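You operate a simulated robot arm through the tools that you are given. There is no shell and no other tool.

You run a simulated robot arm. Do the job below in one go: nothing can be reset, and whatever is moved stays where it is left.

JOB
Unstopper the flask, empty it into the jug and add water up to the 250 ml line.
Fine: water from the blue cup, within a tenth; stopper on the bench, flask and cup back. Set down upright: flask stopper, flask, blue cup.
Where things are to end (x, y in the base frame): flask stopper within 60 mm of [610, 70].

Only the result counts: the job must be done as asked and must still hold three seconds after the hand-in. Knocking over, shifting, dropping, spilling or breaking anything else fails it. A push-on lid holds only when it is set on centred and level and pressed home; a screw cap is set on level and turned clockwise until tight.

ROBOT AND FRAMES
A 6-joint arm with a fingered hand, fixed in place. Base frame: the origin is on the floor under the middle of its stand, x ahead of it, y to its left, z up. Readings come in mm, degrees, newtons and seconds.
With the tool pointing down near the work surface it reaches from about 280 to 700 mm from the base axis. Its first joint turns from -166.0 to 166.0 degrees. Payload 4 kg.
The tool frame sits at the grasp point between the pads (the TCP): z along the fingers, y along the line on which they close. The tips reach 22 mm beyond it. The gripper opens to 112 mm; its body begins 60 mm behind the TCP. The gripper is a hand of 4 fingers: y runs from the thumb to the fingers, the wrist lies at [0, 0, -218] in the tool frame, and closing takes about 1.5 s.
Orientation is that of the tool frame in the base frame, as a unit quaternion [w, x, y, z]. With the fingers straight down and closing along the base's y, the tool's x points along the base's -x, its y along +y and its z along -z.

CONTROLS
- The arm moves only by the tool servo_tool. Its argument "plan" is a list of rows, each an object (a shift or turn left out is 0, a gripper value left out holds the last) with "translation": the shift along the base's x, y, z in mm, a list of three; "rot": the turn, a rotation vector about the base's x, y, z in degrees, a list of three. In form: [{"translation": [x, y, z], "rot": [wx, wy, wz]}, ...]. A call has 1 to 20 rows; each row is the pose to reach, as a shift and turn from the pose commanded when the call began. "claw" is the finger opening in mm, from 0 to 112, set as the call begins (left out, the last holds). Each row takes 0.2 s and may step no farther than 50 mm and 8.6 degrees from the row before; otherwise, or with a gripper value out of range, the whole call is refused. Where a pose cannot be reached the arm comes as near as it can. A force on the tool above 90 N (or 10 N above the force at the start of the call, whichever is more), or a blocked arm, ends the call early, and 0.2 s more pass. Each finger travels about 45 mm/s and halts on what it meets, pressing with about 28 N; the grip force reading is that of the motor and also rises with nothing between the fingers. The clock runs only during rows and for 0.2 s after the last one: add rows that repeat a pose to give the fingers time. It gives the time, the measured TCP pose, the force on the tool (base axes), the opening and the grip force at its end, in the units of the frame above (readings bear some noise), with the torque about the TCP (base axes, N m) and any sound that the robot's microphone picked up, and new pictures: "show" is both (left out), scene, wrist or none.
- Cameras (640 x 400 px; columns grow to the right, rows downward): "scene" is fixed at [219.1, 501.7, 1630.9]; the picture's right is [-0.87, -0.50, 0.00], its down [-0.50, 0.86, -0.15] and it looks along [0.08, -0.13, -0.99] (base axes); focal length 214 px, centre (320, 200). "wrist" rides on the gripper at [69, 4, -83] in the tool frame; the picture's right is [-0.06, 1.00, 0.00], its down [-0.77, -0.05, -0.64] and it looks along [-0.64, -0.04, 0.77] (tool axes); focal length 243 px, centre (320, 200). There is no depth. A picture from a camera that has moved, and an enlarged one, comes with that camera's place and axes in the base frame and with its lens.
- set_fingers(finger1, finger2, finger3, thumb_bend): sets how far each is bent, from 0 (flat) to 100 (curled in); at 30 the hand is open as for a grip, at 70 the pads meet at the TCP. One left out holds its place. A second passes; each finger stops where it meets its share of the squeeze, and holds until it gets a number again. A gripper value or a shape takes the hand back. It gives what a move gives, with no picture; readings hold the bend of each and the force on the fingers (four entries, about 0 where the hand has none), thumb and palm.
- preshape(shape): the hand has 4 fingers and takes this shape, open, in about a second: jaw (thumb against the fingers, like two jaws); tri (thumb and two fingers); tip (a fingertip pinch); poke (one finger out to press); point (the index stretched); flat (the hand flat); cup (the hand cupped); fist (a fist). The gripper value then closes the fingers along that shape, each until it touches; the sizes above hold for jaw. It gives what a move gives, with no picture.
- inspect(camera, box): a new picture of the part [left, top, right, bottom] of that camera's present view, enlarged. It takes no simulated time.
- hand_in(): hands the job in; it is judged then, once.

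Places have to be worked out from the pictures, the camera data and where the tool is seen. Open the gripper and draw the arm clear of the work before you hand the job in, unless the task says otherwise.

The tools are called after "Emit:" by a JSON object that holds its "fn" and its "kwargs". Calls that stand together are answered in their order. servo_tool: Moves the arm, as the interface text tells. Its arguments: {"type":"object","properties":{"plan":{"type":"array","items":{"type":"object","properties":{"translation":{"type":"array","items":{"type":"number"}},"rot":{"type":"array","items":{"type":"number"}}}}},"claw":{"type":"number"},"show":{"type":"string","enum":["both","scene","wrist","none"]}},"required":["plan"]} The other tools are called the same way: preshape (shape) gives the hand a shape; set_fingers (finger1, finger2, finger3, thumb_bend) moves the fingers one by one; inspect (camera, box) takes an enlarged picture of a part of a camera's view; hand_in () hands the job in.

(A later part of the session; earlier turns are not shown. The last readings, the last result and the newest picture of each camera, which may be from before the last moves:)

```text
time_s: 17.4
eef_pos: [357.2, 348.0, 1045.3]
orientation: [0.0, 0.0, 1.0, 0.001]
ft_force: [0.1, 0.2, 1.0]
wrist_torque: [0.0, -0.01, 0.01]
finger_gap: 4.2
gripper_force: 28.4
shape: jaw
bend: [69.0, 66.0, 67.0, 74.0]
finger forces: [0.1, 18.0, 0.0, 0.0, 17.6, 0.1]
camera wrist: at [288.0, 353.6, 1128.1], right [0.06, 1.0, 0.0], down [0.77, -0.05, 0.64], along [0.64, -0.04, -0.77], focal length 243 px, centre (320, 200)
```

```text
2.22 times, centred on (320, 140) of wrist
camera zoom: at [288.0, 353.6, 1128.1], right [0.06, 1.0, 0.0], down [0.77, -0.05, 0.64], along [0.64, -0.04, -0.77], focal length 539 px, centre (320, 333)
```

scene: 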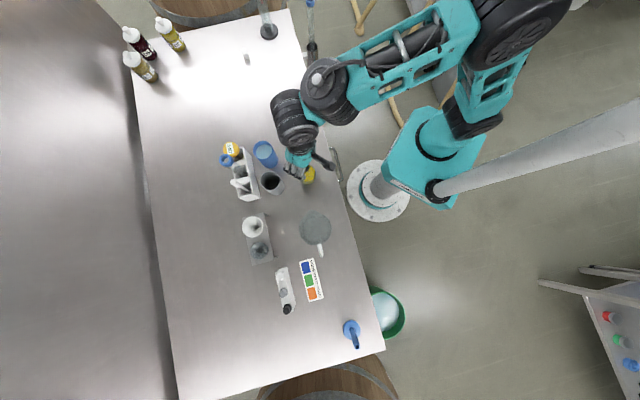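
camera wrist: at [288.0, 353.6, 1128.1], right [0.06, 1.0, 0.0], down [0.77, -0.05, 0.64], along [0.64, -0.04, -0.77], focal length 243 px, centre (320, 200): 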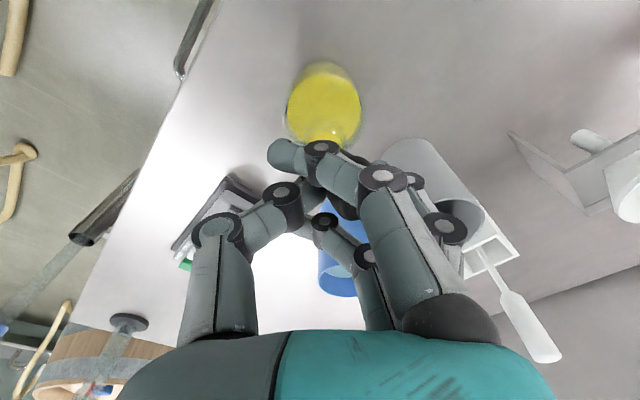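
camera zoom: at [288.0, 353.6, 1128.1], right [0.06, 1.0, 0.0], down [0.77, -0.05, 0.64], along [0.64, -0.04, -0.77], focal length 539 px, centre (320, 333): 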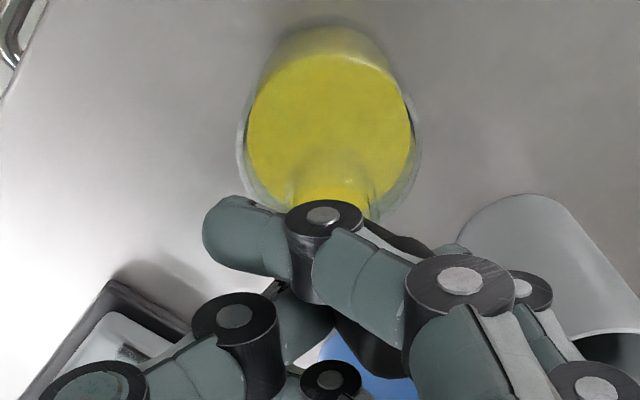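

The flask now stays on the bench while the stopper rises with the hand. I'll continue straight up well clear of the neck.

Emit:
{"fn": "servo_tool", "kwargs": {"plan": [{"translation": [0, 0, 8]}, {"translation": [0, 0, 18]}, {"translation": [0, 0, 35]}, {"translation": [0, 0, 60]}, {"translation": [0, 0, 85]}, {"translation": [0, 0, 85]}]}}

Emit:
{"fn": "inspect", "kwargs": {"camera": "wrist", "box": [230, 50, 410, 230]}}

Emit:
{"fn": "inspect", "kwargs": {"camera": "scene", "box": [265, 130, 345, 190]}}

```text
time_s: 18.8
eef_pos: [357.4, 349.0, 1131.7]
orientation: [0.0, 0.0, 1.0, 0.0]
ft_force: [0.5, 0.0, -0.4]
wrist_torque: [-0.02, 0.0, 0.0]
finger_gap: 4.2
gripper_force: 28.1
shape: jaw
bend: [69.0, 66.0, 67.0, 75.0]
finger forces: [0.1, 18.2, 0.1, 0.0, 16.6, 0.0]
camera wrist: at [288.2, 353.1, 1214.7], right [0.06, 1.0, 0.0], down [0.77, -0.05, 0.64], along [0.64, -0.04, -0.77], focal length 243 px, centre (320, 200)
```

scene: 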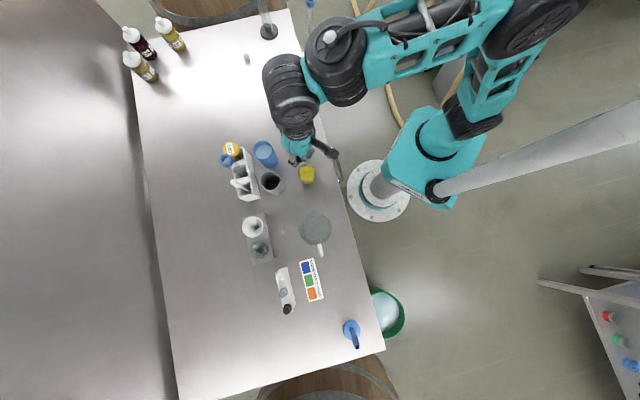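
wrist: 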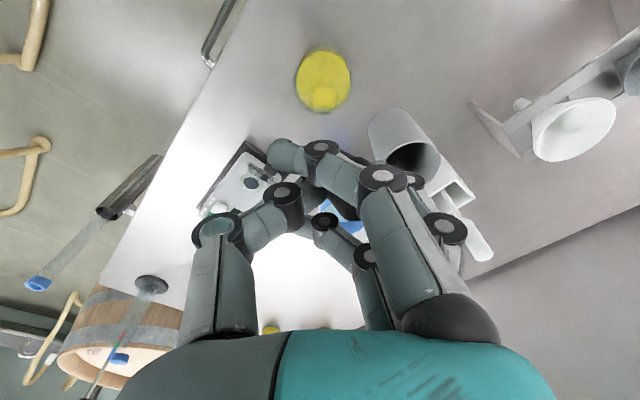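

```text
2.22 times, centred on (320, 140) of wrist
camera zoom: at [288.2, 353.1, 1214.7], right [0.06, 1.0, 0.0], down [0.77, -0.05, 0.64], along [0.64, -0.04, -0.77], focal length 539 px, centre (320, 333)
```

zoom: 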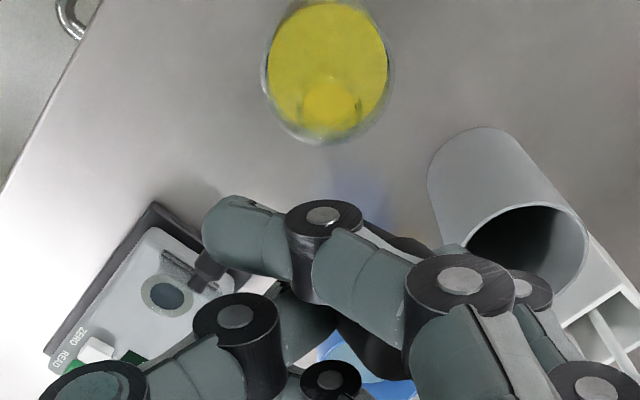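

```text
6.67 times, centred on (305, 160) of scene
camera zoom: at [219.1, 501.7, 1630.9], right [-0.87, -0.5, 0.0], down [-0.5, 0.86, -0.15], along [0.08, -0.13, -0.99], focal length 1430 px, centre (420, 467)
```

zoom: 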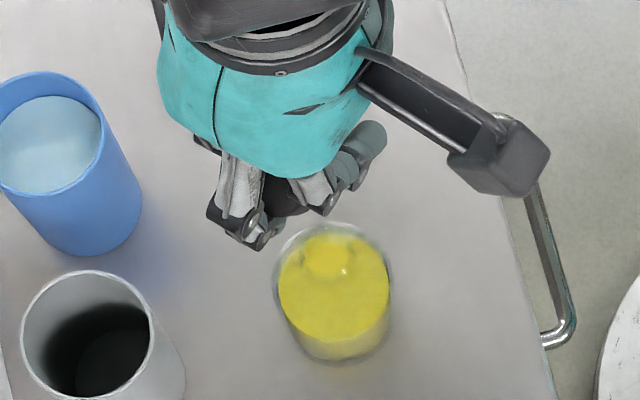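

The stopper is out and the flask stands open and upright at about (352, 352). I'll zoom in on how the stopper sits in the fingers.

Emit:
{"fn": "inspect", "kwargs": {"camera": "wrist", "box": [285, 130, 405, 230]}}

Emit:
{"fn": "inspect", "kwargs": {"camera": "scene", "box": [285, 145, 325, 175]}}

```text
4.00 times, centred on (345, 180) of wrist
camera zoom: at [288.2, 353.1, 1214.7], right [0.06, 1.0, 0.0], down [0.77, -0.05, 0.64], along [0.64, -0.04, -0.77], focal length 970 px, centre (220, 280)
```

zoom: 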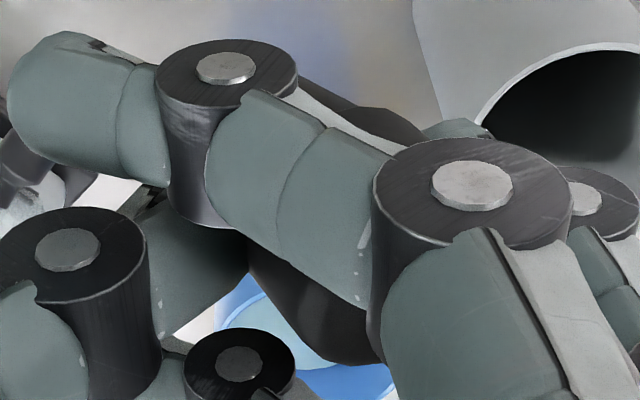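

```text
13.33 times, centred on (305, 160) of scene
camera zoom: at [219.1, 501.7, 1630.9], right [-0.87, -0.5, 0.0], down [-0.5, 0.86, -0.15], along [0.08, -0.13, -0.99], focal length 2860 px, centre (520, 733)
```

zoom: 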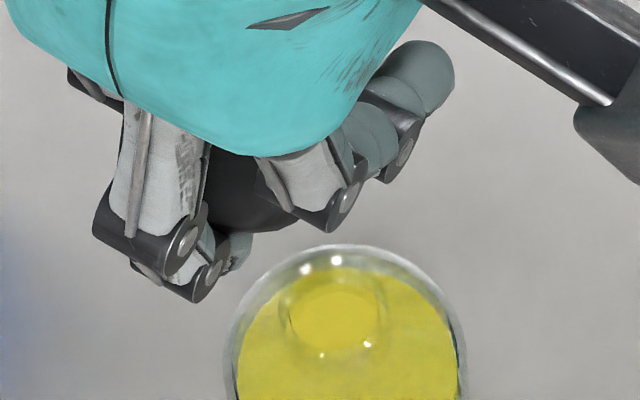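

The stopper is held between thumb and middle finger and looks somewhat tilted. I'll carry it at this height over toward (610, 70), away from everything, before looking closer.

Emit:
{"fn": "servo_tool", "kwargs": {"plan": [{"translation": [20, -22, 0]}, {"translation": [45, -50, 0]}, {"translation": [75, -82, 0]}, {"translation": [105, -115, 0]}, {"translation": [135, -148, 0]}, {"translation": [165, -181, 0]}, {"translation": [195, -214, 0]}, {"translation": [222, -244, 0]}, {"translation": [242, -266, 0]}, {"translation": [253, -278, 0]}, {"translation": [253, -278, 0]}]}}

```text
time_s: 21.2
eef_pos: [612.2, 70.6, 1131.7]
orientation: [0.0, -0.001, 1.0, 0.0]
ft_force: [0.5, 0.0, 0.3]
wrist_torque: [0.01, 0.03, 0.0]
finger_gap: 4.1
gripper_force: 27.7
shape: jaw
bend: [69.0, 66.0, 67.0, 75.0]
finger forces: [0.0, 17.5, 0.0, 0.0, 15.8, 0.0]
camera wrist: at [542.2, 75.9, 1214.0], right [0.06, 1.0, 0.0], down [0.77, -0.05, 0.64], along [0.64, -0.04, -0.77], focal length 243 px, centre (320, 200)
```

scene: 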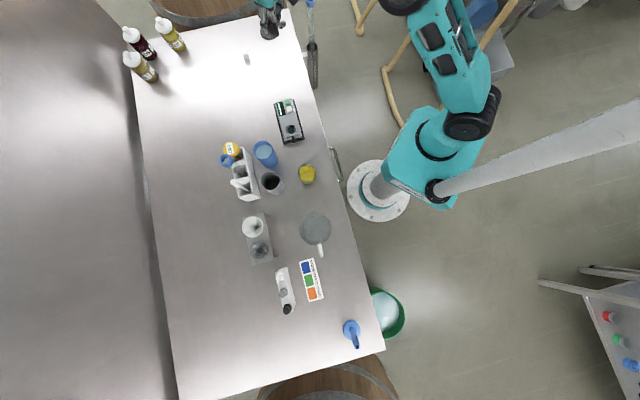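
wrist: 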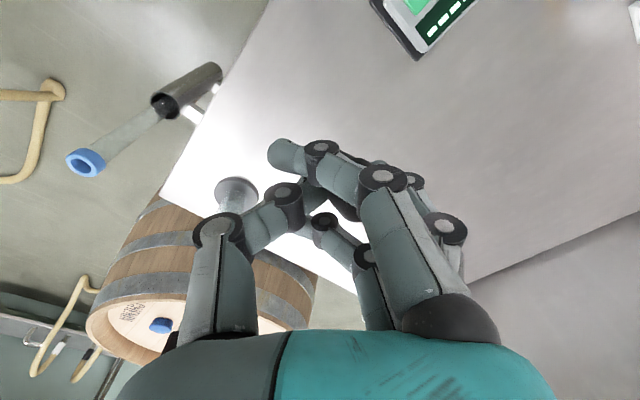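

I'm above the target spot. Now I'll fold the two unused fingers out of the way so the wrist camera can see the stopper held by thumb and middle finger.

Emit:
{"fn": "set_fingers", "kwargs": {"finger1": 20, "finger3": 20}}

Emit:
{"fn": "inspect", "kwargs": {"camera": "wrist", "box": [250, 110, 430, 250]}}

```text
time_s: 22.2
eef_pos: [611.0, 71.9, 1131.0]
orientation: [0.0, -0.001, 1.0, 0.0]
ft_force: [-0.1, 0.7, -0.5]
wrist_torque: [0.0, 0.0, 0.01]
finger_gap: 60.5
gripper_force: 17.6
shape: fingers
bend: [20.0, 66.0, 20.0, 75.0]
finger forces: [0.0, 17.8, 0.0, 0.1, 16.6, 0.0]
```

```text
2.86 times, centred on (340, 180) of wrist
camera zoom: at [542.0, 76.2, 1214.0], right [0.06, 1.0, 0.0], down [0.77, -0.05, 0.64], along [0.64, -0.04, -0.77], focal length 693 px, centre (263, 257)
```

zoom: 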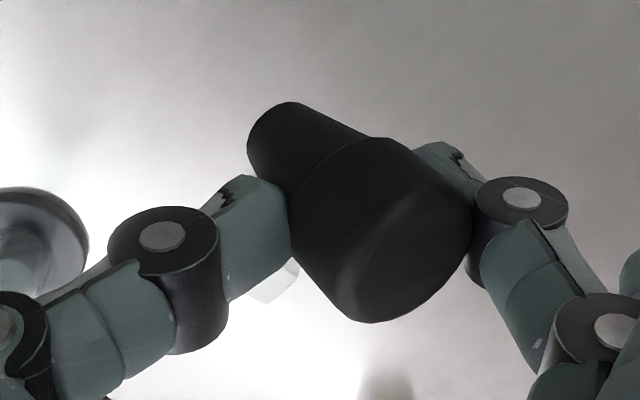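

With the outer fingers folded away I can see the stopper leaning about 29° (plug toward −y, head toward +y) in the thumb–middle-finger pinch. I'll turn the hand +29° about base x to bring the stopper upright and look again.

Emit:
{"fn": "servo_tool", "kwargs": {"plan": [{"rot": [7, 0, 0]}, {"rot": [14, 0, 0]}, {"rot": [21, 0, 0]}, {"rot": [29, 0, 0]}, {"rot": [29, 0, 0]}]}}

Emit:
{"fn": "inspect", "kwargs": {"camera": "wrist", "box": [250, 110, 430, 250]}}

```text
time_s: 23.4
eef_pos: [577.3, 82.3, 1114.4]
orientation: [0.002, 0.001, 0.968, 0.251]
ft_force: [-0.1, 0.2, -0.4]
wrist_torque: [0.0, -0.02, -0.02]
finger_gap: 60.6
gripper_force: 16.7
shape: fingers
bend: [20.0, 66.0, 20.0, 75.0]
finger forces: [0.0, 16.5, 0.0, 0.0, 16.7, 0.0]
out of reach, approached as far as the arm can: row 1, 2, 3, 4, 5
camera wrist: at [507.3, 46.0, 1188.0], right [0.06, 0.87, 0.49], down [0.76, -0.36, 0.54], along [0.64, 0.34, -0.69], focal length 243 px, centre (320, 200)
```

scene: 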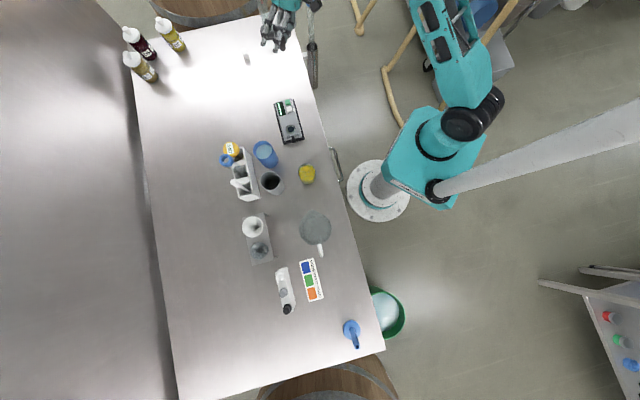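
wrist: 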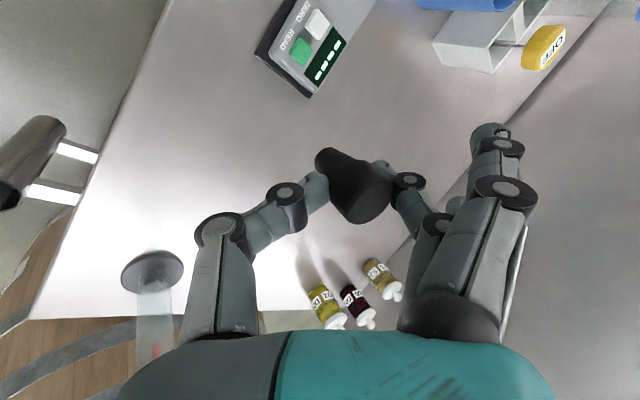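

```text
2.86 times, centred on (340, 180) of wrist
camera zoom: at [507.3, 46.0, 1188.0], right [0.06, 0.87, 0.49], down [0.76, -0.36, 0.54], along [0.64, 0.34, -0.69], focal length 693 px, centre (263, 257)
```

zoom: 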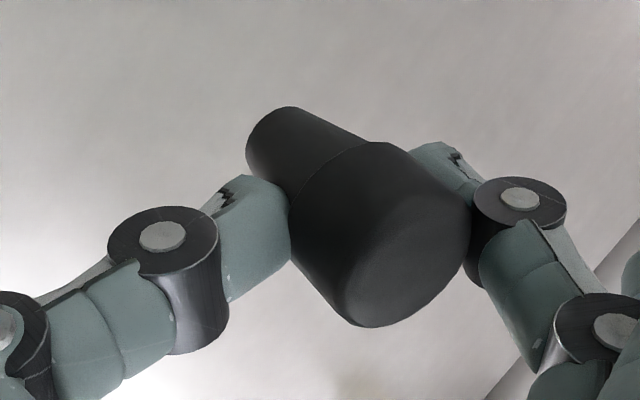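

That pose is at the edge of reach this high up; the tool came to (577, 82, 1114). I'll descend and see where the commanded pose ends up lower down.

Emit:
{"fn": "servo_tool", "kwargs": {"plan": [{"translation": [0, 0, -30]}, {"translation": [0, 0, -60]}, {"translation": [0, 0, -90]}, {"translation": [0, 0, -110]}, {"translation": [0, 0, -110]}]}}

```text
time_s: 24.6
eef_pos: [578.3, 82.1, 1003.2]
orientation: [0.001, 0.0, 0.968, 0.251]
ft_force: [-0.4, -0.3, -1.2]
wrist_torque: [0.0, 0.01, 0.02]
finger_gap: 60.5
gripper_force: 16.6
shape: fingers
bend: [20.0, 66.0, 20.0, 75.0]
finger forces: [0.0, 16.3, 0.0, 0.0, 16.5, 0.0]
camera wrist: at [509.4, 45.7, 1077.8], right [0.06, 0.87, 0.48], down [0.77, -0.35, 0.54], along [0.64, 0.34, -0.69], focal length 243 px, centre (320, 200)
```

scene: 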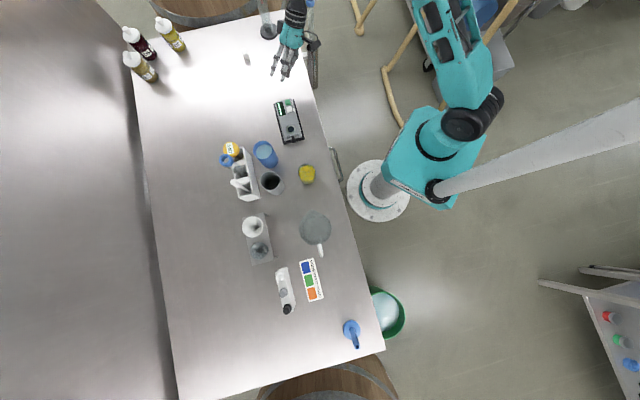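
wrist: 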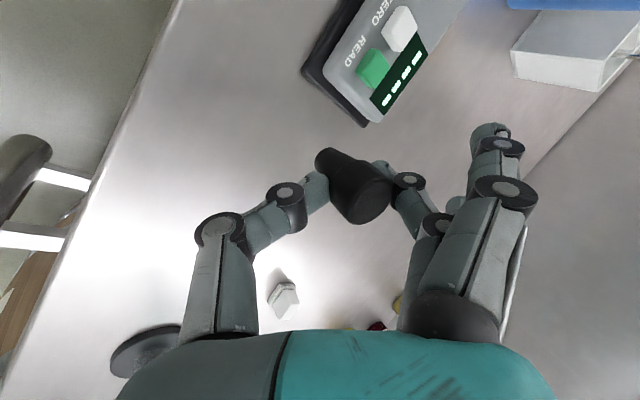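

Now it's reachable. I'll move over the target so the stopper (about 17 mm to +y of the TCP) ends near (605, 71), and zoom to judge its uprightness.

Emit:
{"fn": "servo_tool", "kwargs": {"plan": [{"translation": [10, -10, -10]}, {"translation": [20, -20, -25]}, {"translation": [25, -28, -40]}, {"translation": [25, -28, -40]}]}}

Emit:
{"fn": "inspect", "kwargs": {"camera": "wrist", "box": [295, 130, 405, 240]}}

```text
time_s: 25.6
eef_pos: [602.2, 53.2, 962.1]
orientation: [0.0, 0.0, 0.968, 0.25]
ft_force: [-0.1, 0.3, 0.1]
wrist_torque: [0.0, -0.03, -0.01]
finger_gap: 60.9
gripper_force: 16.4
shape: fingers
bend: [20.0, 66.0, 20.0, 75.0]
finger forces: [0.0, 16.4, 0.0, 0.0, 16.7, 0.1]
camera wrist: at [532.7, 17.5, 1037.4], right [0.06, 0.87, 0.48], down [0.76, -0.35, 0.54], along [0.64, 0.34, -0.69], focal length 243 px, centre (320, 200)
```

scene: 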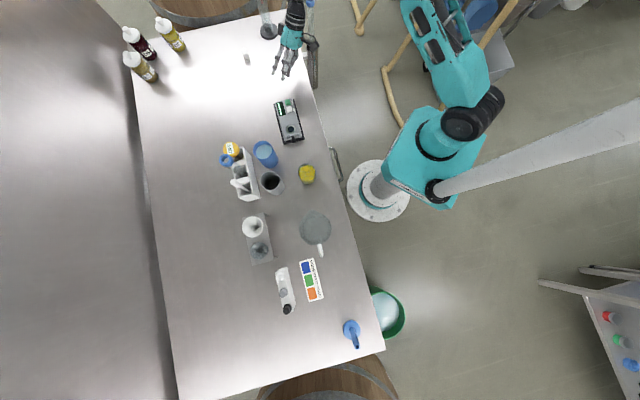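
wrist: 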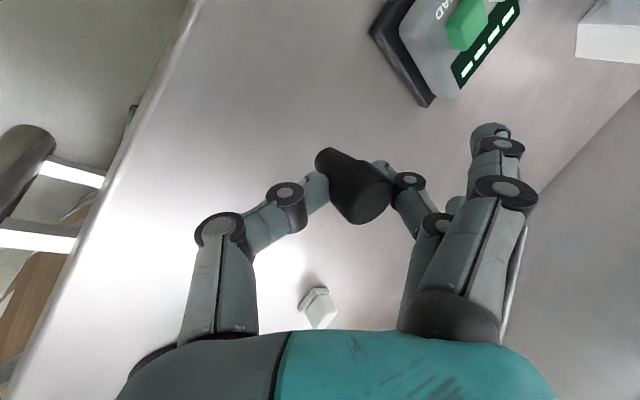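

```text
3.64 times, centred on (350, 185) of wrist
camera zoom: at [532.7, 17.5, 1037.4], right [0.06, 0.87, 0.48], down [0.76, -0.35, 0.54], along [0.64, 0.34, -0.69], focal length 882 px, centre (211, 254)
```

zoom: 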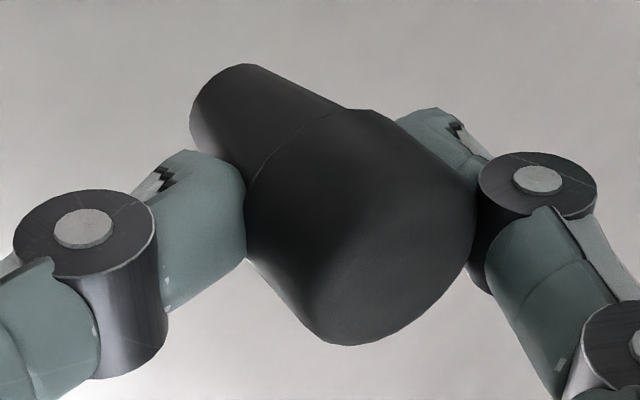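

The stopper looks upright to within several degrees. I'll descend close to the bench (expected contact around TCP z ≈ 927) and then step down gently watching the force.

Emit:
{"fn": "servo_tool", "kwargs": {"plan": [{"translation": [0, 0, -10]}, {"translation": [0, 0, -20]}, {"translation": [0, 0, -27]}, {"translation": [0, 0, -27]}]}}

Emit:
{"fn": "inspect", "kwargs": {"camera": "wrist", "box": [265, 110, 425, 250]}}

```text
time_s: 26.6
eef_pos: [602.0, 52.0, 935.9]
orientation: [0.0, 0.0, 0.968, 0.251]
ft_force: [0.7, 0.4, -0.5]
wrist_torque: [0.0, 0.0, 0.0]
finger_gap: 60.8
gripper_force: 16.2
shape: fingers
bend: [20.0, 66.0, 20.0, 75.0]
finger forces: [0.0, 16.4, 0.0, 0.1, 16.5, 0.0]
camera wrist: at [532.9, 17.4, 1010.7], right [0.06, 0.87, 0.48], down [0.77, -0.35, 0.54], along [0.64, 0.34, -0.69], focal length 243 px, centre (320, 200)
```

scene: 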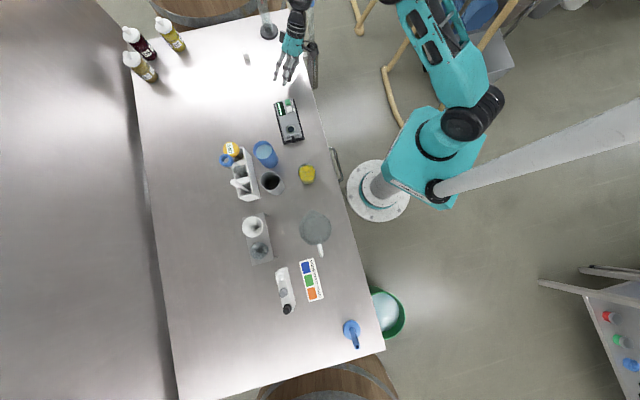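
wrist: 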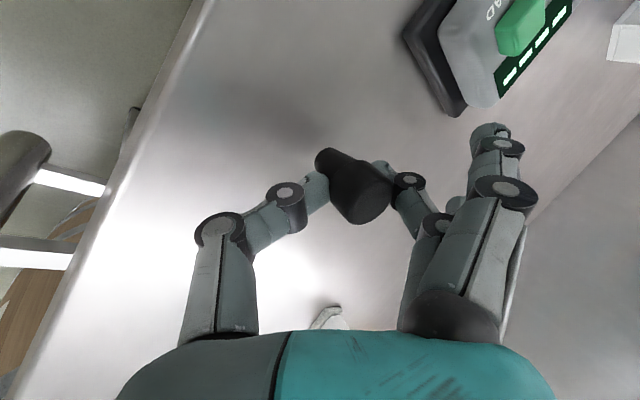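

```text
2.86 times, centred on (345, 180) of wrist
camera zoom: at [532.9, 17.4, 1010.7], right [0.06, 0.87, 0.48], down [0.77, -0.35, 0.54], along [0.64, 0.34, -0.69], focal length 693 px, centre (249, 257)
```

zoom: 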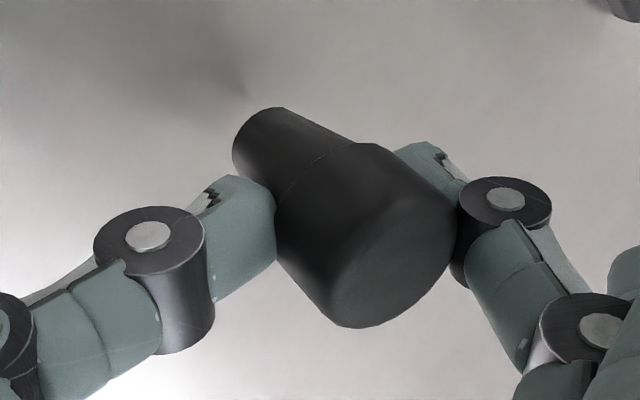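

No contact yet and a contact shadow is appearing near the plug. I'll step down in small increments, reading force each time.

Emit:
{"fn": "servo_tool", "kwargs": {"plan": [{"translation": [0, 0, -2]}, {"translation": [0, 0, -4]}, {"translation": [0, 0, -4]}], "show": "none"}}

Emit:
{"fn": "servo_tool", "kwargs": {"plan": [{"translation": [0, 0, -1]}, {"translation": [0, 0, -2]}, {"translation": [0, 0, -2]}], "show": "none"}}

Emit:
{"fn": "servo_tool", "kwargs": {"plan": [{"translation": [0, 0, -1]}, {"translation": [0, 0, -2]}, {"translation": [0, 0, -2]}], "show": "wrist"}}

```text
time_s: 27.4
eef_pos: [602.6, 53.4, 932.3]
orientation: [0.0, 0.0, 0.968, 0.25]
ft_force: [-0.3, 0.9, 0.2]
wrist_torque: [0.01, 0.01, 0.0]
finger_gap: 60.9
gripper_force: 16.1
shape: fingers
bend: [20.0, 66.0, 20.0, 75.0]
finger forces: [0.0, 16.3, 0.1, 0.0, 16.6, 0.1]
```

```text
time_s: 28.2
eef_pos: [603.3, 52.2, 930.5]
orientation: [0.0, 0.0, 0.968, 0.25]
ft_force: [-0.3, 0.5, 0.3]
wrist_torque: [-0.03, 0.01, -0.03]
finger_gap: 60.8
gripper_force: 16.3
shape: fingers
bend: [20.0, 66.0, 20.0, 75.0]
finger forces: [0.1, 16.4, 0.0, 0.0, 16.7, 0.1]
```

```text
time_s: 29.0
eef_pos: [601.6, 53.3, 928.3]
orientation: [0.0, 0.0, 0.968, 0.25]
ft_force: [-0.1, 0.3, -0.2]
wrist_torque: [0.0, -0.02, -0.02]
finger_gap: 61.0
gripper_force: 16.3
shape: fingers
bend: [20.0, 66.0, 20.0, 75.0]
finger forces: [0.1, 16.3, 0.0, 0.0, 16.6, 0.0]
camera wrist: at [532.7, 17.1, 1003.3], right [0.06, 0.87, 0.48], down [0.77, -0.35, 0.54], along [0.64, 0.34, -0.69], focal length 243 px, centre (320, 200)
```

wrist: 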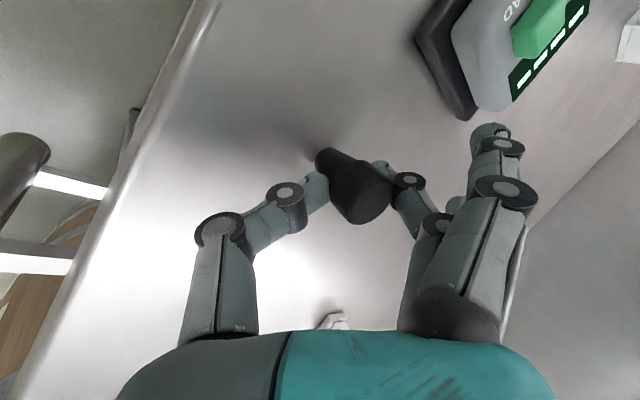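

Still no contact force; the shadow is almost at the plug. Continuing down in 2 mm steps.

Emit:
{"fn": "servo_tool", "kwargs": {"plan": [{"translation": [0, 0, -1]}, {"translation": [0, 0, -2]}, {"translation": [0, 0, -2]}], "show": "none"}}

Emit:
{"fn": "servo_tool", "kwargs": {"plan": [{"translation": [0, 0, -1]}, {"translation": [0, 0, -1.5]}, {"translation": [0, 0, -1.5]}], "show": "wrist"}}

```text
time_s: 29.8
eef_pos: [602.2, 54.0, 927.4]
orientation: [-0.001, 0.0, 0.968, 0.25]
ft_force: [0.5, 0.3, -0.5]
wrist_torque: [-0.02, 0.02, 0.01]
finger_gap: 60.9
gripper_force: 16.7
shape: fingers
bend: [20.0, 66.0, 20.0, 75.0]
finger forces: [0.1, 16.3, 0.1, 0.0, 16.6, 0.0]
```

```text
time_s: 30.6
eef_pos: [602.1, 53.1, 926.4]
orientation: [0.0, -0.001, 0.968, 0.251]
ft_force: [0.7, -0.3, 1.5]
wrist_torque: [0.01, 0.01, 0.04]
finger_gap: 60.6
gripper_force: 16.3
shape: fingers
bend: [20.0, 66.0, 20.0, 75.0]
finger forces: [0.1, 16.3, 0.1, 0.1, 16.5, 0.1]
camera wrist: at [533.0, 17.6, 1000.0], right [0.06, 0.87, 0.48], down [0.77, -0.35, 0.54], along [0.64, 0.34, -0.69], focal length 243 px, centre (320, 200)
```

wrist: 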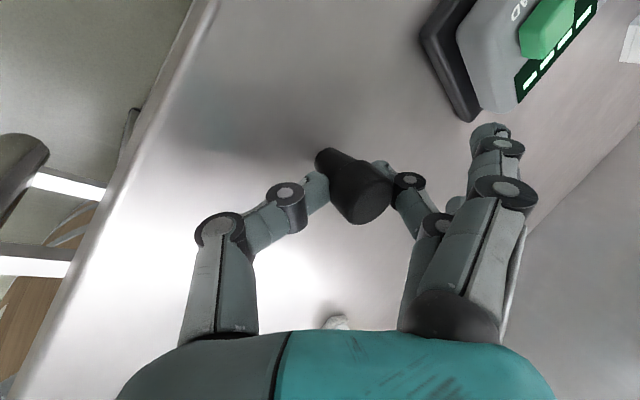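

Force is just starting to rise. I'll zoom in on the plug's contact with the bench.

Emit:
{"fn": "inspect", "kwargs": {"camera": "wrist", "box": [290, 120, 410, 230]}}

Emit:
{"fn": "servo_tool", "kwargs": {"plan": [{"translation": [0, 0, -1]}, {"translation": [0, 0, -1.5]}, {"translation": [0, 0, -1.5]}], "show": "none"}}

```text
3.64 times, centred on (350, 175) of wrist
camera zoom: at [533.0, 17.6, 1000.0], right [0.06, 0.87, 0.48], down [0.77, -0.35, 0.54], along [0.64, 0.34, -0.69], focal length 882 px, centre (211, 291)
```

zoom: 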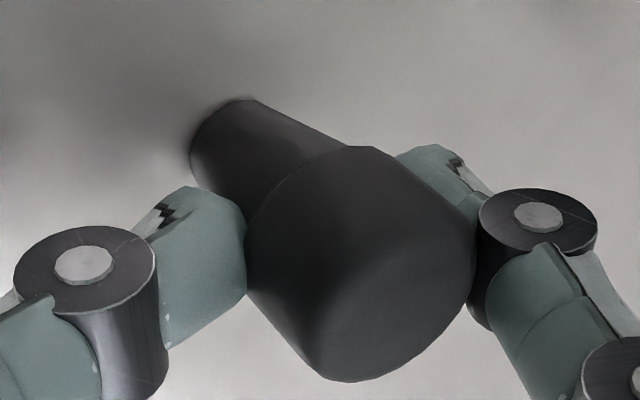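

```text
time_s: 31.4
eef_pos: [603.2, 53.3, 923.3]
orientation: [0.001, 0.001, 0.968, 0.251]
ft_force: [-1.7, -0.2, 8.4]
wrist_torque: [0.17, -0.02, 0.01]
finger_gap: 59.4
gripper_force: 17.5
shape: fingers
bend: [20.0, 66.0, 20.0, 76.0]
finger forces: [0.0, 17.9, 0.1, 0.0, 17.0, 0.1]
```

The plug is on the bench with about 8 N. I'll press very slightly more to seat it flat, ease off, and look.

Emit:
{"fn": "servo_tool", "kwargs": {"plan": [{"translation": [0, 0, -0.5]}, {"translation": [0, 0, -1]}, {"translation": [0, 0, -1]}, {"translation": [0, 0, 0.3]}, {"translation": [0, 0, 0.3]}], "show": "none"}}

Emit:
{"fn": "inspect", "kwargs": {"camera": "wrist", "box": [290, 120, 410, 230]}}

```text
time_s: 32.6
eef_pos: [602.6, 52.5, 924.1]
orientation: [0.0, -0.001, 0.968, 0.25]
ft_force: [-2.6, -0.4, 5.6]
wrist_torque: [0.12, 0.07, 0.03]
finger_gap: 59.3
gripper_force: 17.9
shape: fingers
bend: [20.0, 67.0, 20.0, 76.0]
finger forces: [0.0, 17.8, 0.1, 0.0, 17.7, 0.1]
```

```text
3.64 times, centred on (350, 175) of wrist
camera zoom: at [533.9, 17.3, 998.2], right [0.06, 0.87, 0.48], down [0.77, -0.35, 0.54], along [0.64, 0.34, -0.69], focal length 882 px, centre (211, 291)
```

zoom: 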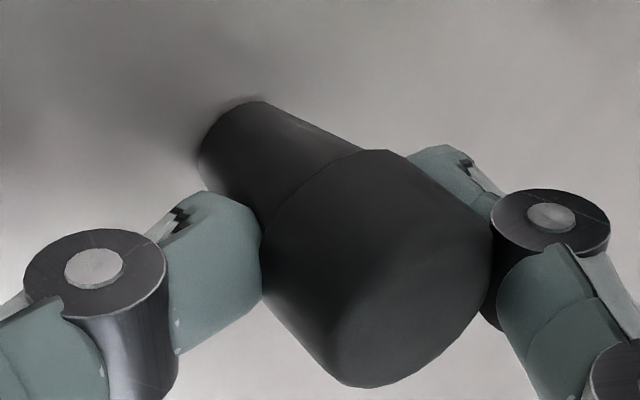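

It stands on the bench, roughly upright. I'll ease thumb and middle finger apart a little and watch whether the stopper stays standing.

Emit:
{"fn": "set_fingers", "kwargs": {"finger2": 62, "thumb_bend": 72}}

Emit:
{"fn": "inspect", "kwargs": {"camera": "wrist", "box": [290, 120, 410, 230]}}

```text
time_s: 33.6
eef_pos: [603.0, 52.7, 923.0]
orientation: [0.0, 0.0, 0.968, 0.251]
ft_force: [0.2, -0.1, -1.3]
wrist_torque: [0.02, 0.0, 0.02]
finger_gap: 65.5
gripper_force: 1.8
shape: fingers
bend: [20.0, 60.0, 20.0, 71.0]
finger forces: [0.0, 1.4, 0.1, 0.1, 1.5, 0.0]
```

```text
3.64 times, centred on (350, 175) of wrist
camera zoom: at [534.1, 17.3, 998.3], right [0.06, 0.87, 0.48], down [0.77, -0.35, 0.54], along [0.64, 0.34, -0.69], focal length 882 px, centre (211, 291)
```

zoom: 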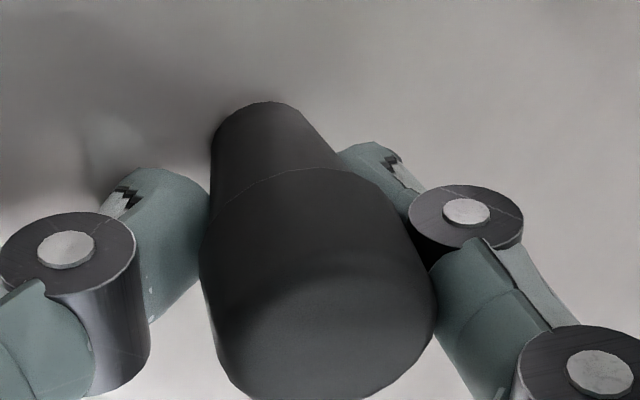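

On loosening, the stopper leaned toward the thumb (about 25–30° to −y), so I over-rotated the hand. I'll re-close thumb and middle finger gently and look again.

Emit:
{"fn": "set_fingers", "kwargs": {"finger2": 80, "thumb_bend": 85}}

Emit:
{"fn": "inspect", "kwargs": {"camera": "wrist", "box": [290, 120, 410, 230]}}

```text
time_s: 34.6
eef_pos: [603.7, 53.7, 923.8]
orientation: [0.001, 0.0, 0.968, 0.25]
ft_force: [0.2, -0.4, 0.2]
wrist_torque: [-0.03, -0.06, -0.02]
finger_gap: 60.0
gripper_force: 11.0
shape: fingers
bend: [20.0, 70.0, 20.0, 77.0]
finger forces: [0.0, 10.2, 0.1, 0.0, 11.2, 0.0]
```

```text
3.64 times, centred on (350, 175) of wrist
camera zoom: at [534.1, 17.3, 998.4], right [0.06, 0.87, 0.48], down [0.77, -0.35, 0.54], along [0.64, 0.34, -0.69], focal length 882 px, centre (211, 291)
```

zoom: 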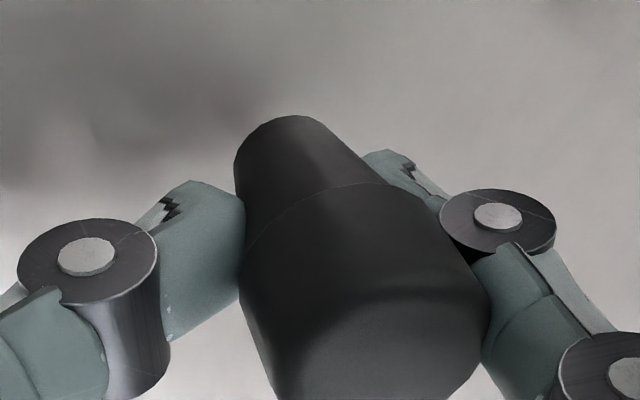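

Regripped at about 10 N, with the stopper leaning around 17° toward −y. I'll raise it slightly off the bench and turn the hand back −16° about x, then re-measure.

Emit:
{"fn": "servo_tool", "kwargs": {"plan": [{"translation": [0, 0, 5]}, {"translation": [0, 0, 12]}, {"translation": [0, 0, 12], "rot": [-6, 0, 0]}, {"translation": [0, 0, 12], "rot": [-12, 0, 0]}, {"translation": [0, 0, 12], "rot": [-16, 0, 0]}, {"translation": [0, 0, 12], "rot": [-16, 0, 0]}], "show": "wrist"}}

Emit:
{"fn": "inspect", "kwargs": {"camera": "wrist", "box": [290, 120, 410, 230]}}

```text
time_s: 36.0
eef_pos: [602.3, 53.6, 934.8]
orientation: [0.0, -0.001, 0.994, 0.114]
ft_force: [0.3, 0.0, -0.3]
wrist_torque: [0.0, 0.01, -0.03]
finger_gap: 59.7
gripper_force: 10.3
shape: fingers
bend: [20.0, 70.0, 20.0, 77.0]
finger forces: [0.0, 10.5, 0.0, 0.0, 11.2, 0.0]
camera wrist: at [532.9, 39.7, 1017.1], right [0.06, 0.97, 0.22], down [0.77, -0.19, 0.61], along [0.64, 0.13, -0.76], focal length 243 px, centre (320, 200)
```

wrist: 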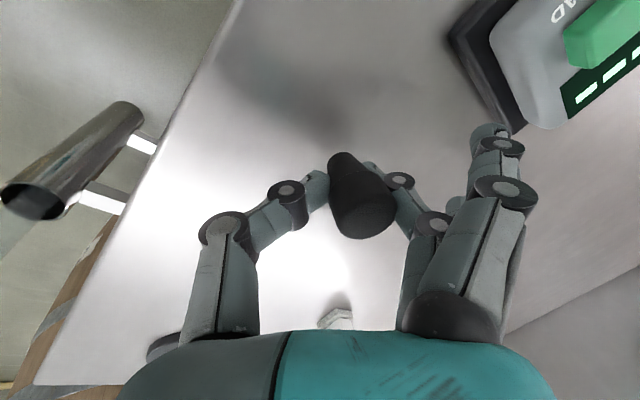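

```text
3.64 times, centred on (350, 175) of wrist
camera zoom: at [532.9, 39.7, 1017.1], right [0.06, 0.97, 0.22], down [0.77, -0.19, 0.61], along [0.64, 0.13, -0.76], focal length 882 px, centre (211, 291)
```

zoom: 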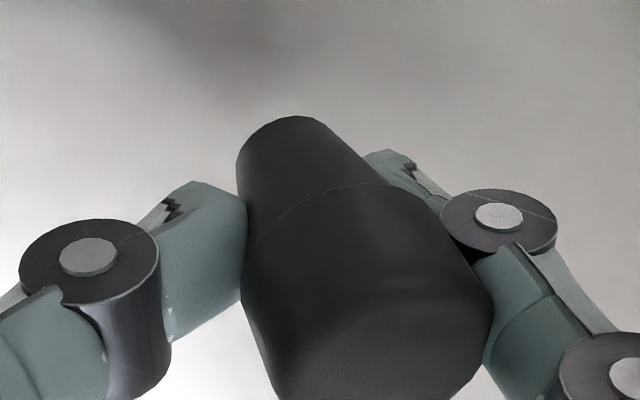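

The stopper's axis is now in a vertical plane to within about 2°, perhaps leaning a few degrees toward +x. I'll add −4° about y and lower to just above contact.

Emit:
{"fn": "servo_tool", "kwargs": {"plan": [{"translation": [0, 0, -2], "rot": [0, -2, 0]}, {"translation": [0, 0, -5], "rot": [0, -4, 0]}, {"translation": [0, 0, -8], "rot": [0, -4, 0]}, {"translation": [0, 0, -8], "rot": [0, -4, 0]}], "show": "none"}}

Emit:
{"fn": "inspect", "kwargs": {"camera": "wrist", "box": [290, 120, 410, 230]}}

Emit:
{"fn": "servo_tool", "kwargs": {"plan": [{"translation": [0, 0, -1]}, {"translation": [0, 0, -1.5]}, {"translation": [0, 0, -1.5]}], "show": "none"}}

```text
time_s: 37.0
eef_pos: [601.8, 53.5, 927.5]
orientation: [0.035, -0.004, 0.993, 0.113]
ft_force: [-0.1, -0.6, 1.2]
wrist_torque: [0.01, 0.01, 0.0]
finger_gap: 59.9
gripper_force: 11.0
shape: fingers
bend: [20.0, 70.0, 20.0, 77.0]
finger forces: [0.0, 10.4, 0.1, 0.0, 11.2, 0.1]
```

```text
3.64 times, centred on (350, 175) of wrist
camera zoom: at [527.3, 39.8, 1004.1], right [0.05, 0.97, 0.23], down [0.72, -0.19, 0.67], along [0.69, 0.13, -0.71], focal length 882 px, centre (211, 291)
```

zoom: 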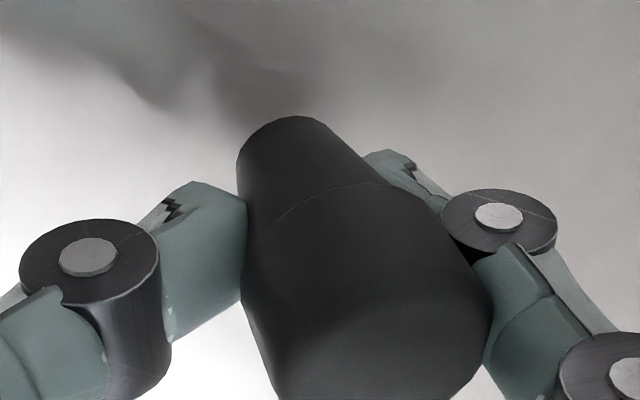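

```text
time_s: 37.8
eef_pos: [602.7, 53.1, 925.8]
orientation: [0.034, -0.004, 0.993, 0.114]
ft_force: [-0.4, -0.4, 0.3]
wrist_torque: [-0.02, 0.01, 0.02]
finger_gap: 60.1
gripper_force: 10.8
shape: fingers
bend: [20.0, 70.0, 20.0, 77.0]
finger forces: [0.0, 10.5, 0.1, 0.1, 11.2, 0.0]
```

No contact yet; stepping down further.

Emit:
{"fn": "servo_tool", "kwargs": {"plan": [{"translation": [0, 0, -1]}, {"translation": [0, 0, -1.5]}, {"translation": [0, 0, -1.5]}], "show": "none"}}

Emit:
{"fn": "servo_tool", "kwargs": {"plan": [{"translation": [0, 0, -0.7]}, {"translation": [0, 0, -1]}, {"translation": [0, 0, -1]}], "show": "none"}}

Emit:
{"fn": "inspect", "kwargs": {"camera": "wrist", "box": [290, 120, 410, 230]}}

```text
time_s: 38.6
eef_pos: [602.2, 52.9, 924.0]
orientation: [0.034, -0.004, 0.993, 0.113]
ft_force: [-0.3, 0.5, 0.3]
wrist_torque: [0.0, 0.01, 0.03]
finger_gap: 60.3
gripper_force: 11.0
shape: fingers
bend: [20.0, 70.0, 20.0, 77.0]
finger forces: [0.1, 10.4, 0.1, 0.0, 11.2, 0.1]
```

```text
time_s: 39.4
eef_pos: [602.4, 53.3, 923.6]
orientation: [0.035, -0.003, 0.993, 0.113]
ft_force: [0.4, -0.1, -1.2]
wrist_torque: [-0.03, -0.05, -0.03]
finger_gap: 60.1
gripper_force: 11.1
shape: fingers
bend: [20.0, 70.0, 20.0, 78.0]
finger forces: [0.0, 10.3, 0.0, 0.0, 11.2, 0.0]
```

```text
3.64 times, centred on (350, 175) of wrist
camera zoom: at [527.3, 39.3, 1000.2], right [0.05, 0.97, 0.23], down [0.72, -0.19, 0.67], along [0.69, 0.13, -0.71], focal length 882 px, centre (211, 291)
```

zoom: 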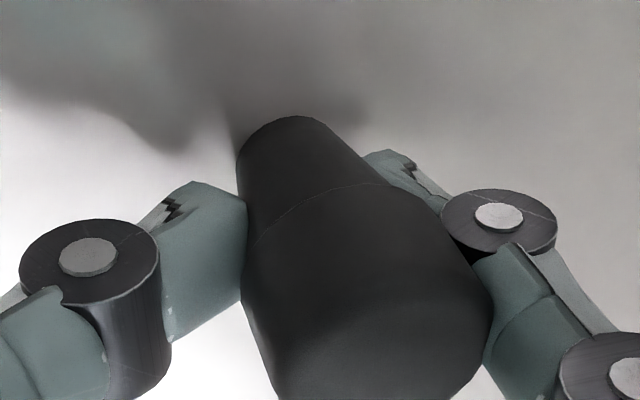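

The plug's shadow is converging but no force yet. I'll step down 1 mm at a time.

Emit:
{"fn": "servo_tool", "kwargs": {"plan": [{"translation": [0, 0, -0.7]}, {"translation": [0, 0, -1]}, {"translation": [0, 0, -1]}], "show": "none"}}

Emit:
{"fn": "servo_tool", "kwargs": {"plan": [{"translation": [0, 0, -0.7]}, {"translation": [0, 0, -1]}, {"translation": [0, 0, -1]}], "show": "none"}}

Emit:
{"fn": "inspect", "kwargs": {"camera": "wrist", "box": [290, 120, 410, 230]}}

```text
time_s: 40.2
eef_pos: [600.5, 53.6, 921.9]
orientation: [0.035, -0.004, 0.993, 0.113]
ft_force: [0.3, -0.3, -0.5]
wrist_torque: [0.0, -0.01, -0.01]
finger_gap: 60.0
gripper_force: 11.1
shape: fingers
bend: [20.0, 70.0, 20.0, 78.0]
finger forces: [0.1, 10.4, 0.0, 0.0, 11.2, 0.1]
```

```text
time_s: 41.0
eef_pos: [602.7, 53.1, 920.6]
orientation: [0.034, -0.004, 0.993, 0.114]
ft_force: [-0.2, -0.2, 0.5]
wrist_torque: [0.01, 0.01, -0.02]
finger_gap: 59.9
gripper_force: 10.6
shape: fingers
bend: [20.0, 70.0, 20.0, 78.0]
finger forces: [0.1, 10.3, 0.0, 0.0, 11.2, 0.1]
```

```text
3.64 times, centred on (350, 175) of wrist
camera zoom: at [527.5, 39.1, 998.2], right [0.05, 0.97, 0.23], down [0.72, -0.19, 0.67], along [0.69, 0.13, -0.71], focal length 882 px, centre (211, 291)
```

zoom: 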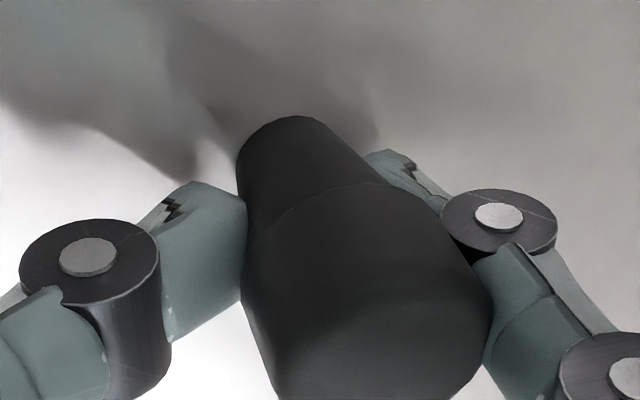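

Close to contact for both the plug and the thumb tip. Continuing 1 mm at a time.

Emit:
{"fn": "servo_tool", "kwargs": {"plan": [{"translation": [0, 0, -0.7]}, {"translation": [0, 0, -1]}, {"translation": [0, 0, -1]}], "show": "none"}}

Emit:
{"fn": "servo_tool", "kwargs": {"plan": [{"translation": [0, 0, -0.7]}, {"translation": [0, 0, -1]}, {"translation": [0, 0, -1]}], "show": "none"}}

Emit:
{"fn": "inspect", "kwargs": {"camera": "wrist", "box": [290, 120, 410, 230]}}

```text
time_s: 41.8
eef_pos: [602.0, 53.0, 920.8]
orientation: [0.035, -0.004, 0.993, 0.113]
ft_force: [0.0, 0.0, 2.5]
wrist_torque: [0.05, 0.0, 0.02]
finger_gap: 59.8
gripper_force: 11.1
shape: fingers
bend: [20.0, 70.0, 20.0, 78.0]
finger forces: [0.1, 10.2, 0.0, 0.0, 11.9, 0.0]
```

```text
time_s: 42.6
eef_pos: [602.9, 53.5, 919.0]
orientation: [0.035, -0.004, 0.993, 0.113]
ft_force: [0.2, -1.5, 5.5]
wrist_torque: [0.07, 0.01, 0.03]
finger_gap: 58.9
gripper_force: 10.9
shape: fingers
bend: [20.0, 71.0, 20.0, 79.0]
finger forces: [0.0, 10.4, 0.0, 0.0, 11.9, 0.0]
```

```text
3.64 times, centred on (350, 175) of wrist
camera zoom: at [527.7, 39.0, 996.4], right [0.05, 0.97, 0.23], down [0.72, -0.19, 0.67], along [0.69, 0.13, -0.71], focal length 882 px, centre (211, 291)
```

zoom: 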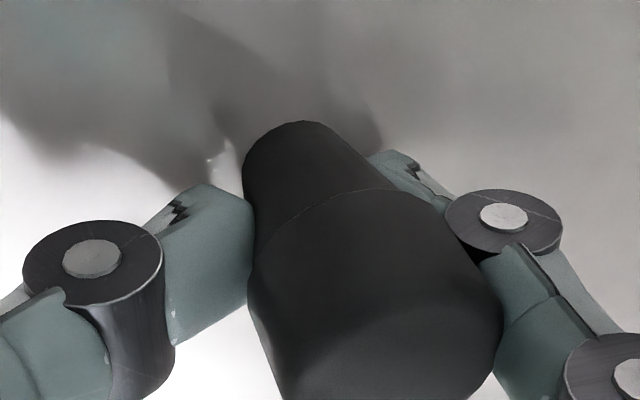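

The plug is seated (about 5 N, force acting under the plug) and the axis reads vertical. I'll release the pinch a few percent and check.

Emit:
{"fn": "set_fingers", "kwargs": {"finger2": 66, "thumb_bend": 75}}

Emit:
{"fn": "inspect", "kwargs": {"camera": "wrist", "box": [290, 120, 410, 230]}}

```text
time_s: 43.6
eef_pos: [602.7, 52.8, 919.9]
orientation: [0.035, -0.004, 0.993, 0.114]
ft_force: [-1.0, 2.3, 14.6]
wrist_torque: [0.47, 0.02, 0.01]
finger_gap: 61.2
gripper_force: 8.2
shape: fingers
bend: [20.0, 62.0, 20.0, 75.0]
finger forces: [0.0, 15.2, 0.1, 0.0, 1.5, 0.0]
```

```text
3.64 times, centred on (350, 175) of wrist
camera zoom: at [527.6, 39.1, 996.8], right [0.05, 0.97, 0.23], down [0.72, -0.19, 0.67], along [0.69, 0.13, -0.71], focal length 882 px, centre (211, 291)
```

zoom: 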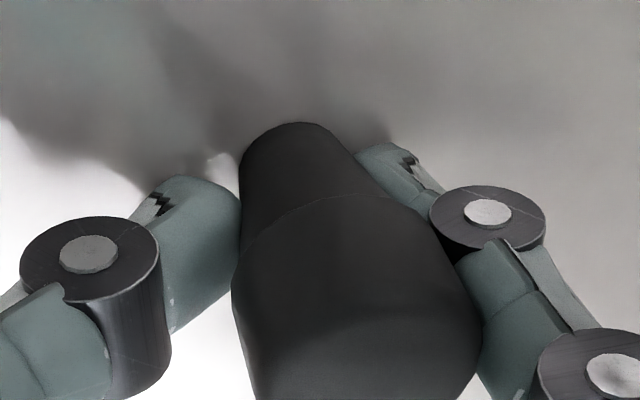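

The stopper stands nearly free, but the straightening middle finger now presses on the bench (15 N). I'll raise the hand 3 mm to clear that fingertip.

Emit:
{"fn": "servo_tool", "kwargs": {"plan": [{"translation": [0, 0, 1]}, {"translation": [0, 0, 2]}, {"translation": [0, 0, 3]}, {"translation": [0, 0, 3]}], "show": "none"}}

Emit:
{"fn": "inspect", "kwargs": {"camera": "wrist", "box": [290, 120, 410, 230]}}

```text
time_s: 44.6
eef_pos: [601.2, 52.0, 920.6]
orientation: [0.034, -0.004, 0.993, 0.113]
ft_force: [0.5, 0.5, -0.5]
wrist_torque: [0.01, 0.03, 0.0]
finger_gap: 62.8
gripper_force: 4.0
shape: fingers
bend: [20.0, 61.0, 20.0, 74.0]
finger forces: [0.1, 4.0, 0.1, 0.1, 3.9, 0.0]
```

```text
3.64 times, centred on (350, 175) of wrist
camera zoom: at [526.8, 39.0, 998.4], right [0.05, 0.97, 0.23], down [0.72, -0.19, 0.67], along [0.69, 0.13, -0.71], focal length 882 px, centre (211, 291)
```

zoom: 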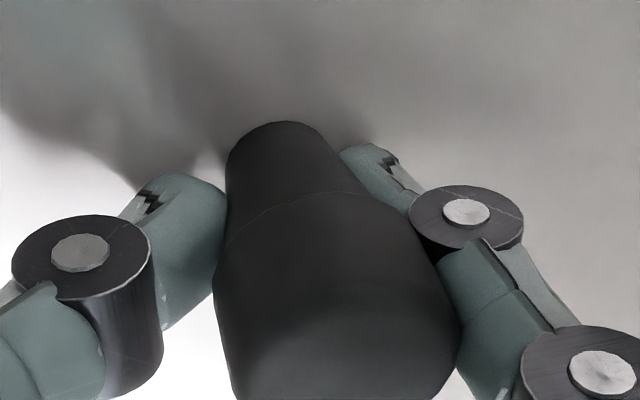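

It is still lightly pinched (4 N), leaning only about 3°. I'll open both a bit more to free it.

Emit:
{"fn": "set_fingers", "kwargs": {"finger2": 56, "thumb_bend": 70}}

Emit:
{"fn": "inspect", "kwargs": {"camera": "wrist", "box": [290, 120, 410, 230]}}

```text
time_s: 45.6
eef_pos: [601.8, 52.8, 921.4]
orientation: [0.035, -0.004, 0.993, 0.113]
ft_force: [-1.5, 0.4, 4.9]
wrist_torque: [0.02, 0.06, 0.0]
finger_gap: 63.7
gripper_force: 2.2
shape: fingers
bend: [20.0, 56.0, 20.0, 72.0]
finger forces: [0.1, 0.1, 0.0, 0.0, 4.4, 0.0]
```

```text
3.64 times, centred on (350, 175) of wrist
camera zoom: at [526.9, 39.2, 999.0], right [0.05, 0.97, 0.23], down [0.72, -0.19, 0.67], along [0.69, 0.13, -0.71], focal length 882 px, centre (211, 291)
```

zoom: 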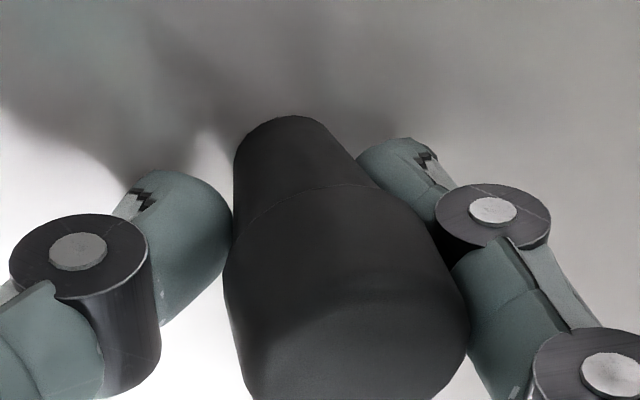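

The middle finger is free and the thumb tip now touches the bench. I'll raise the hand 3 mm and open both further.

Emit:
{"fn": "servo_tool", "kwargs": {"plan": [{"translation": [0, 0, 1]}, {"translation": [0, 0, 2]}, {"translation": [0, 0, 3]}, {"translation": [0, 0, 3]}], "show": "none"}}

Emit:
{"fn": "set_fingers", "kwargs": {"finger2": 50, "thumb_bend": 65}}

Emit:
{"fn": "inspect", "kwargs": {"camera": "wrist", "box": [290, 120, 410, 230]}}

```text
time_s: 46.6
eef_pos: [601.9, 53.6, 925.9]
orientation: [0.035, -0.004, 0.993, 0.114]
ft_force: [-0.3, -0.7, 0.7]
wrist_torque: [-0.01, 0.02, 0.0]
finger_gap: 66.8
gripper_force: 0.1
shape: fingers
bend: [20.0, 56.0, 20.0, 70.0]
finger forces: [0.0, 0.1, 0.1, 0.0, 0.0, 0.0]
```

```text
time_s: 47.6
eef_pos: [602.1, 51.4, 926.2]
orientation: [0.036, -0.004, 0.993, 0.113]
ft_force: [0.7, -1.1, 7.6]
wrist_torque: [-0.01, 0.02, 0.0]
finger_gap: 67.9
gripper_force: 3.5
shape: fingers
bend: [20.0, 50.0, 20.0, 68.0]
finger forces: [0.0, 0.1, 0.1, 0.0, 7.6, 0.1]
```

```text
3.64 times, centred on (350, 175) of wrist
camera zoom: at [527.5, 38.9, 1002.1], right [0.05, 0.97, 0.23], down [0.72, -0.19, 0.67], along [0.69, 0.13, -0.71], focal length 882 px, centre (211, 291)
```

zoom: 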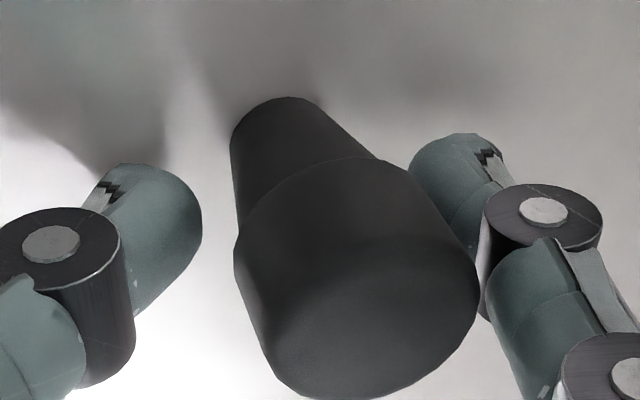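

The stopper stands free with gaps on both sides. I'll raise the hand a few millimetres and open the fingers further before withdrawing.

Emit:
{"fn": "servo_tool", "kwargs": {"plan": [{"translation": [0, 0, 1]}, {"translation": [0, 0, 2.5]}, {"translation": [0, 0, 4]}, {"translation": [0, 0, 4]}], "show": "none"}}

Emit:
{"fn": "set_fingers", "kwargs": {"finger2": 44, "thumb_bend": 58}}

Emit:
{"fn": "inspect", "kwargs": {"camera": "wrist", "box": [270, 100, 430, 240]}}

```text
time_s: 48.6
eef_pos: [601.8, 52.5, 928.7]
orientation: [0.034, -0.004, 0.993, 0.113]
ft_force: [-0.4, 0.1, 1.2]
wrist_torque: [0.03, 0.0, 0.02]
finger_gap: 73.1
gripper_force: 0.1
shape: fingers
bend: [20.0, 50.0, 20.0, 65.0]
finger forces: [0.0, 0.0, 0.0, 0.0, 0.0, 0.0]
```

```text
time_s: 49.6
eef_pos: [603.0, 52.6, 930.4]
orientation: [0.036, -0.004, 0.993, 0.113]
ft_force: [1.2, 0.0, 14.6]
wrist_torque: [-0.21, -0.01, 0.01]
finger_gap: 75.4
gripper_force: 6.9
shape: fingers
bend: [20.0, 44.0, 20.0, 61.0]
finger forces: [0.0, 0.0, 0.1, 0.1, 14.7, 0.0]
```

```text
2.86 times, centred on (350, 170) of wrist
camera zoom: at [527.7, 38.9, 1006.6], right [0.05, 0.97, 0.23], down [0.72, -0.19, 0.67], along [0.69, 0.13, -0.71], focal length 693 px, centre (234, 286)
```

zoom: 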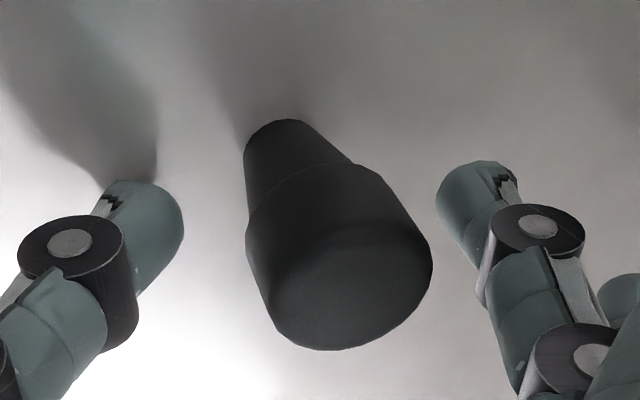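

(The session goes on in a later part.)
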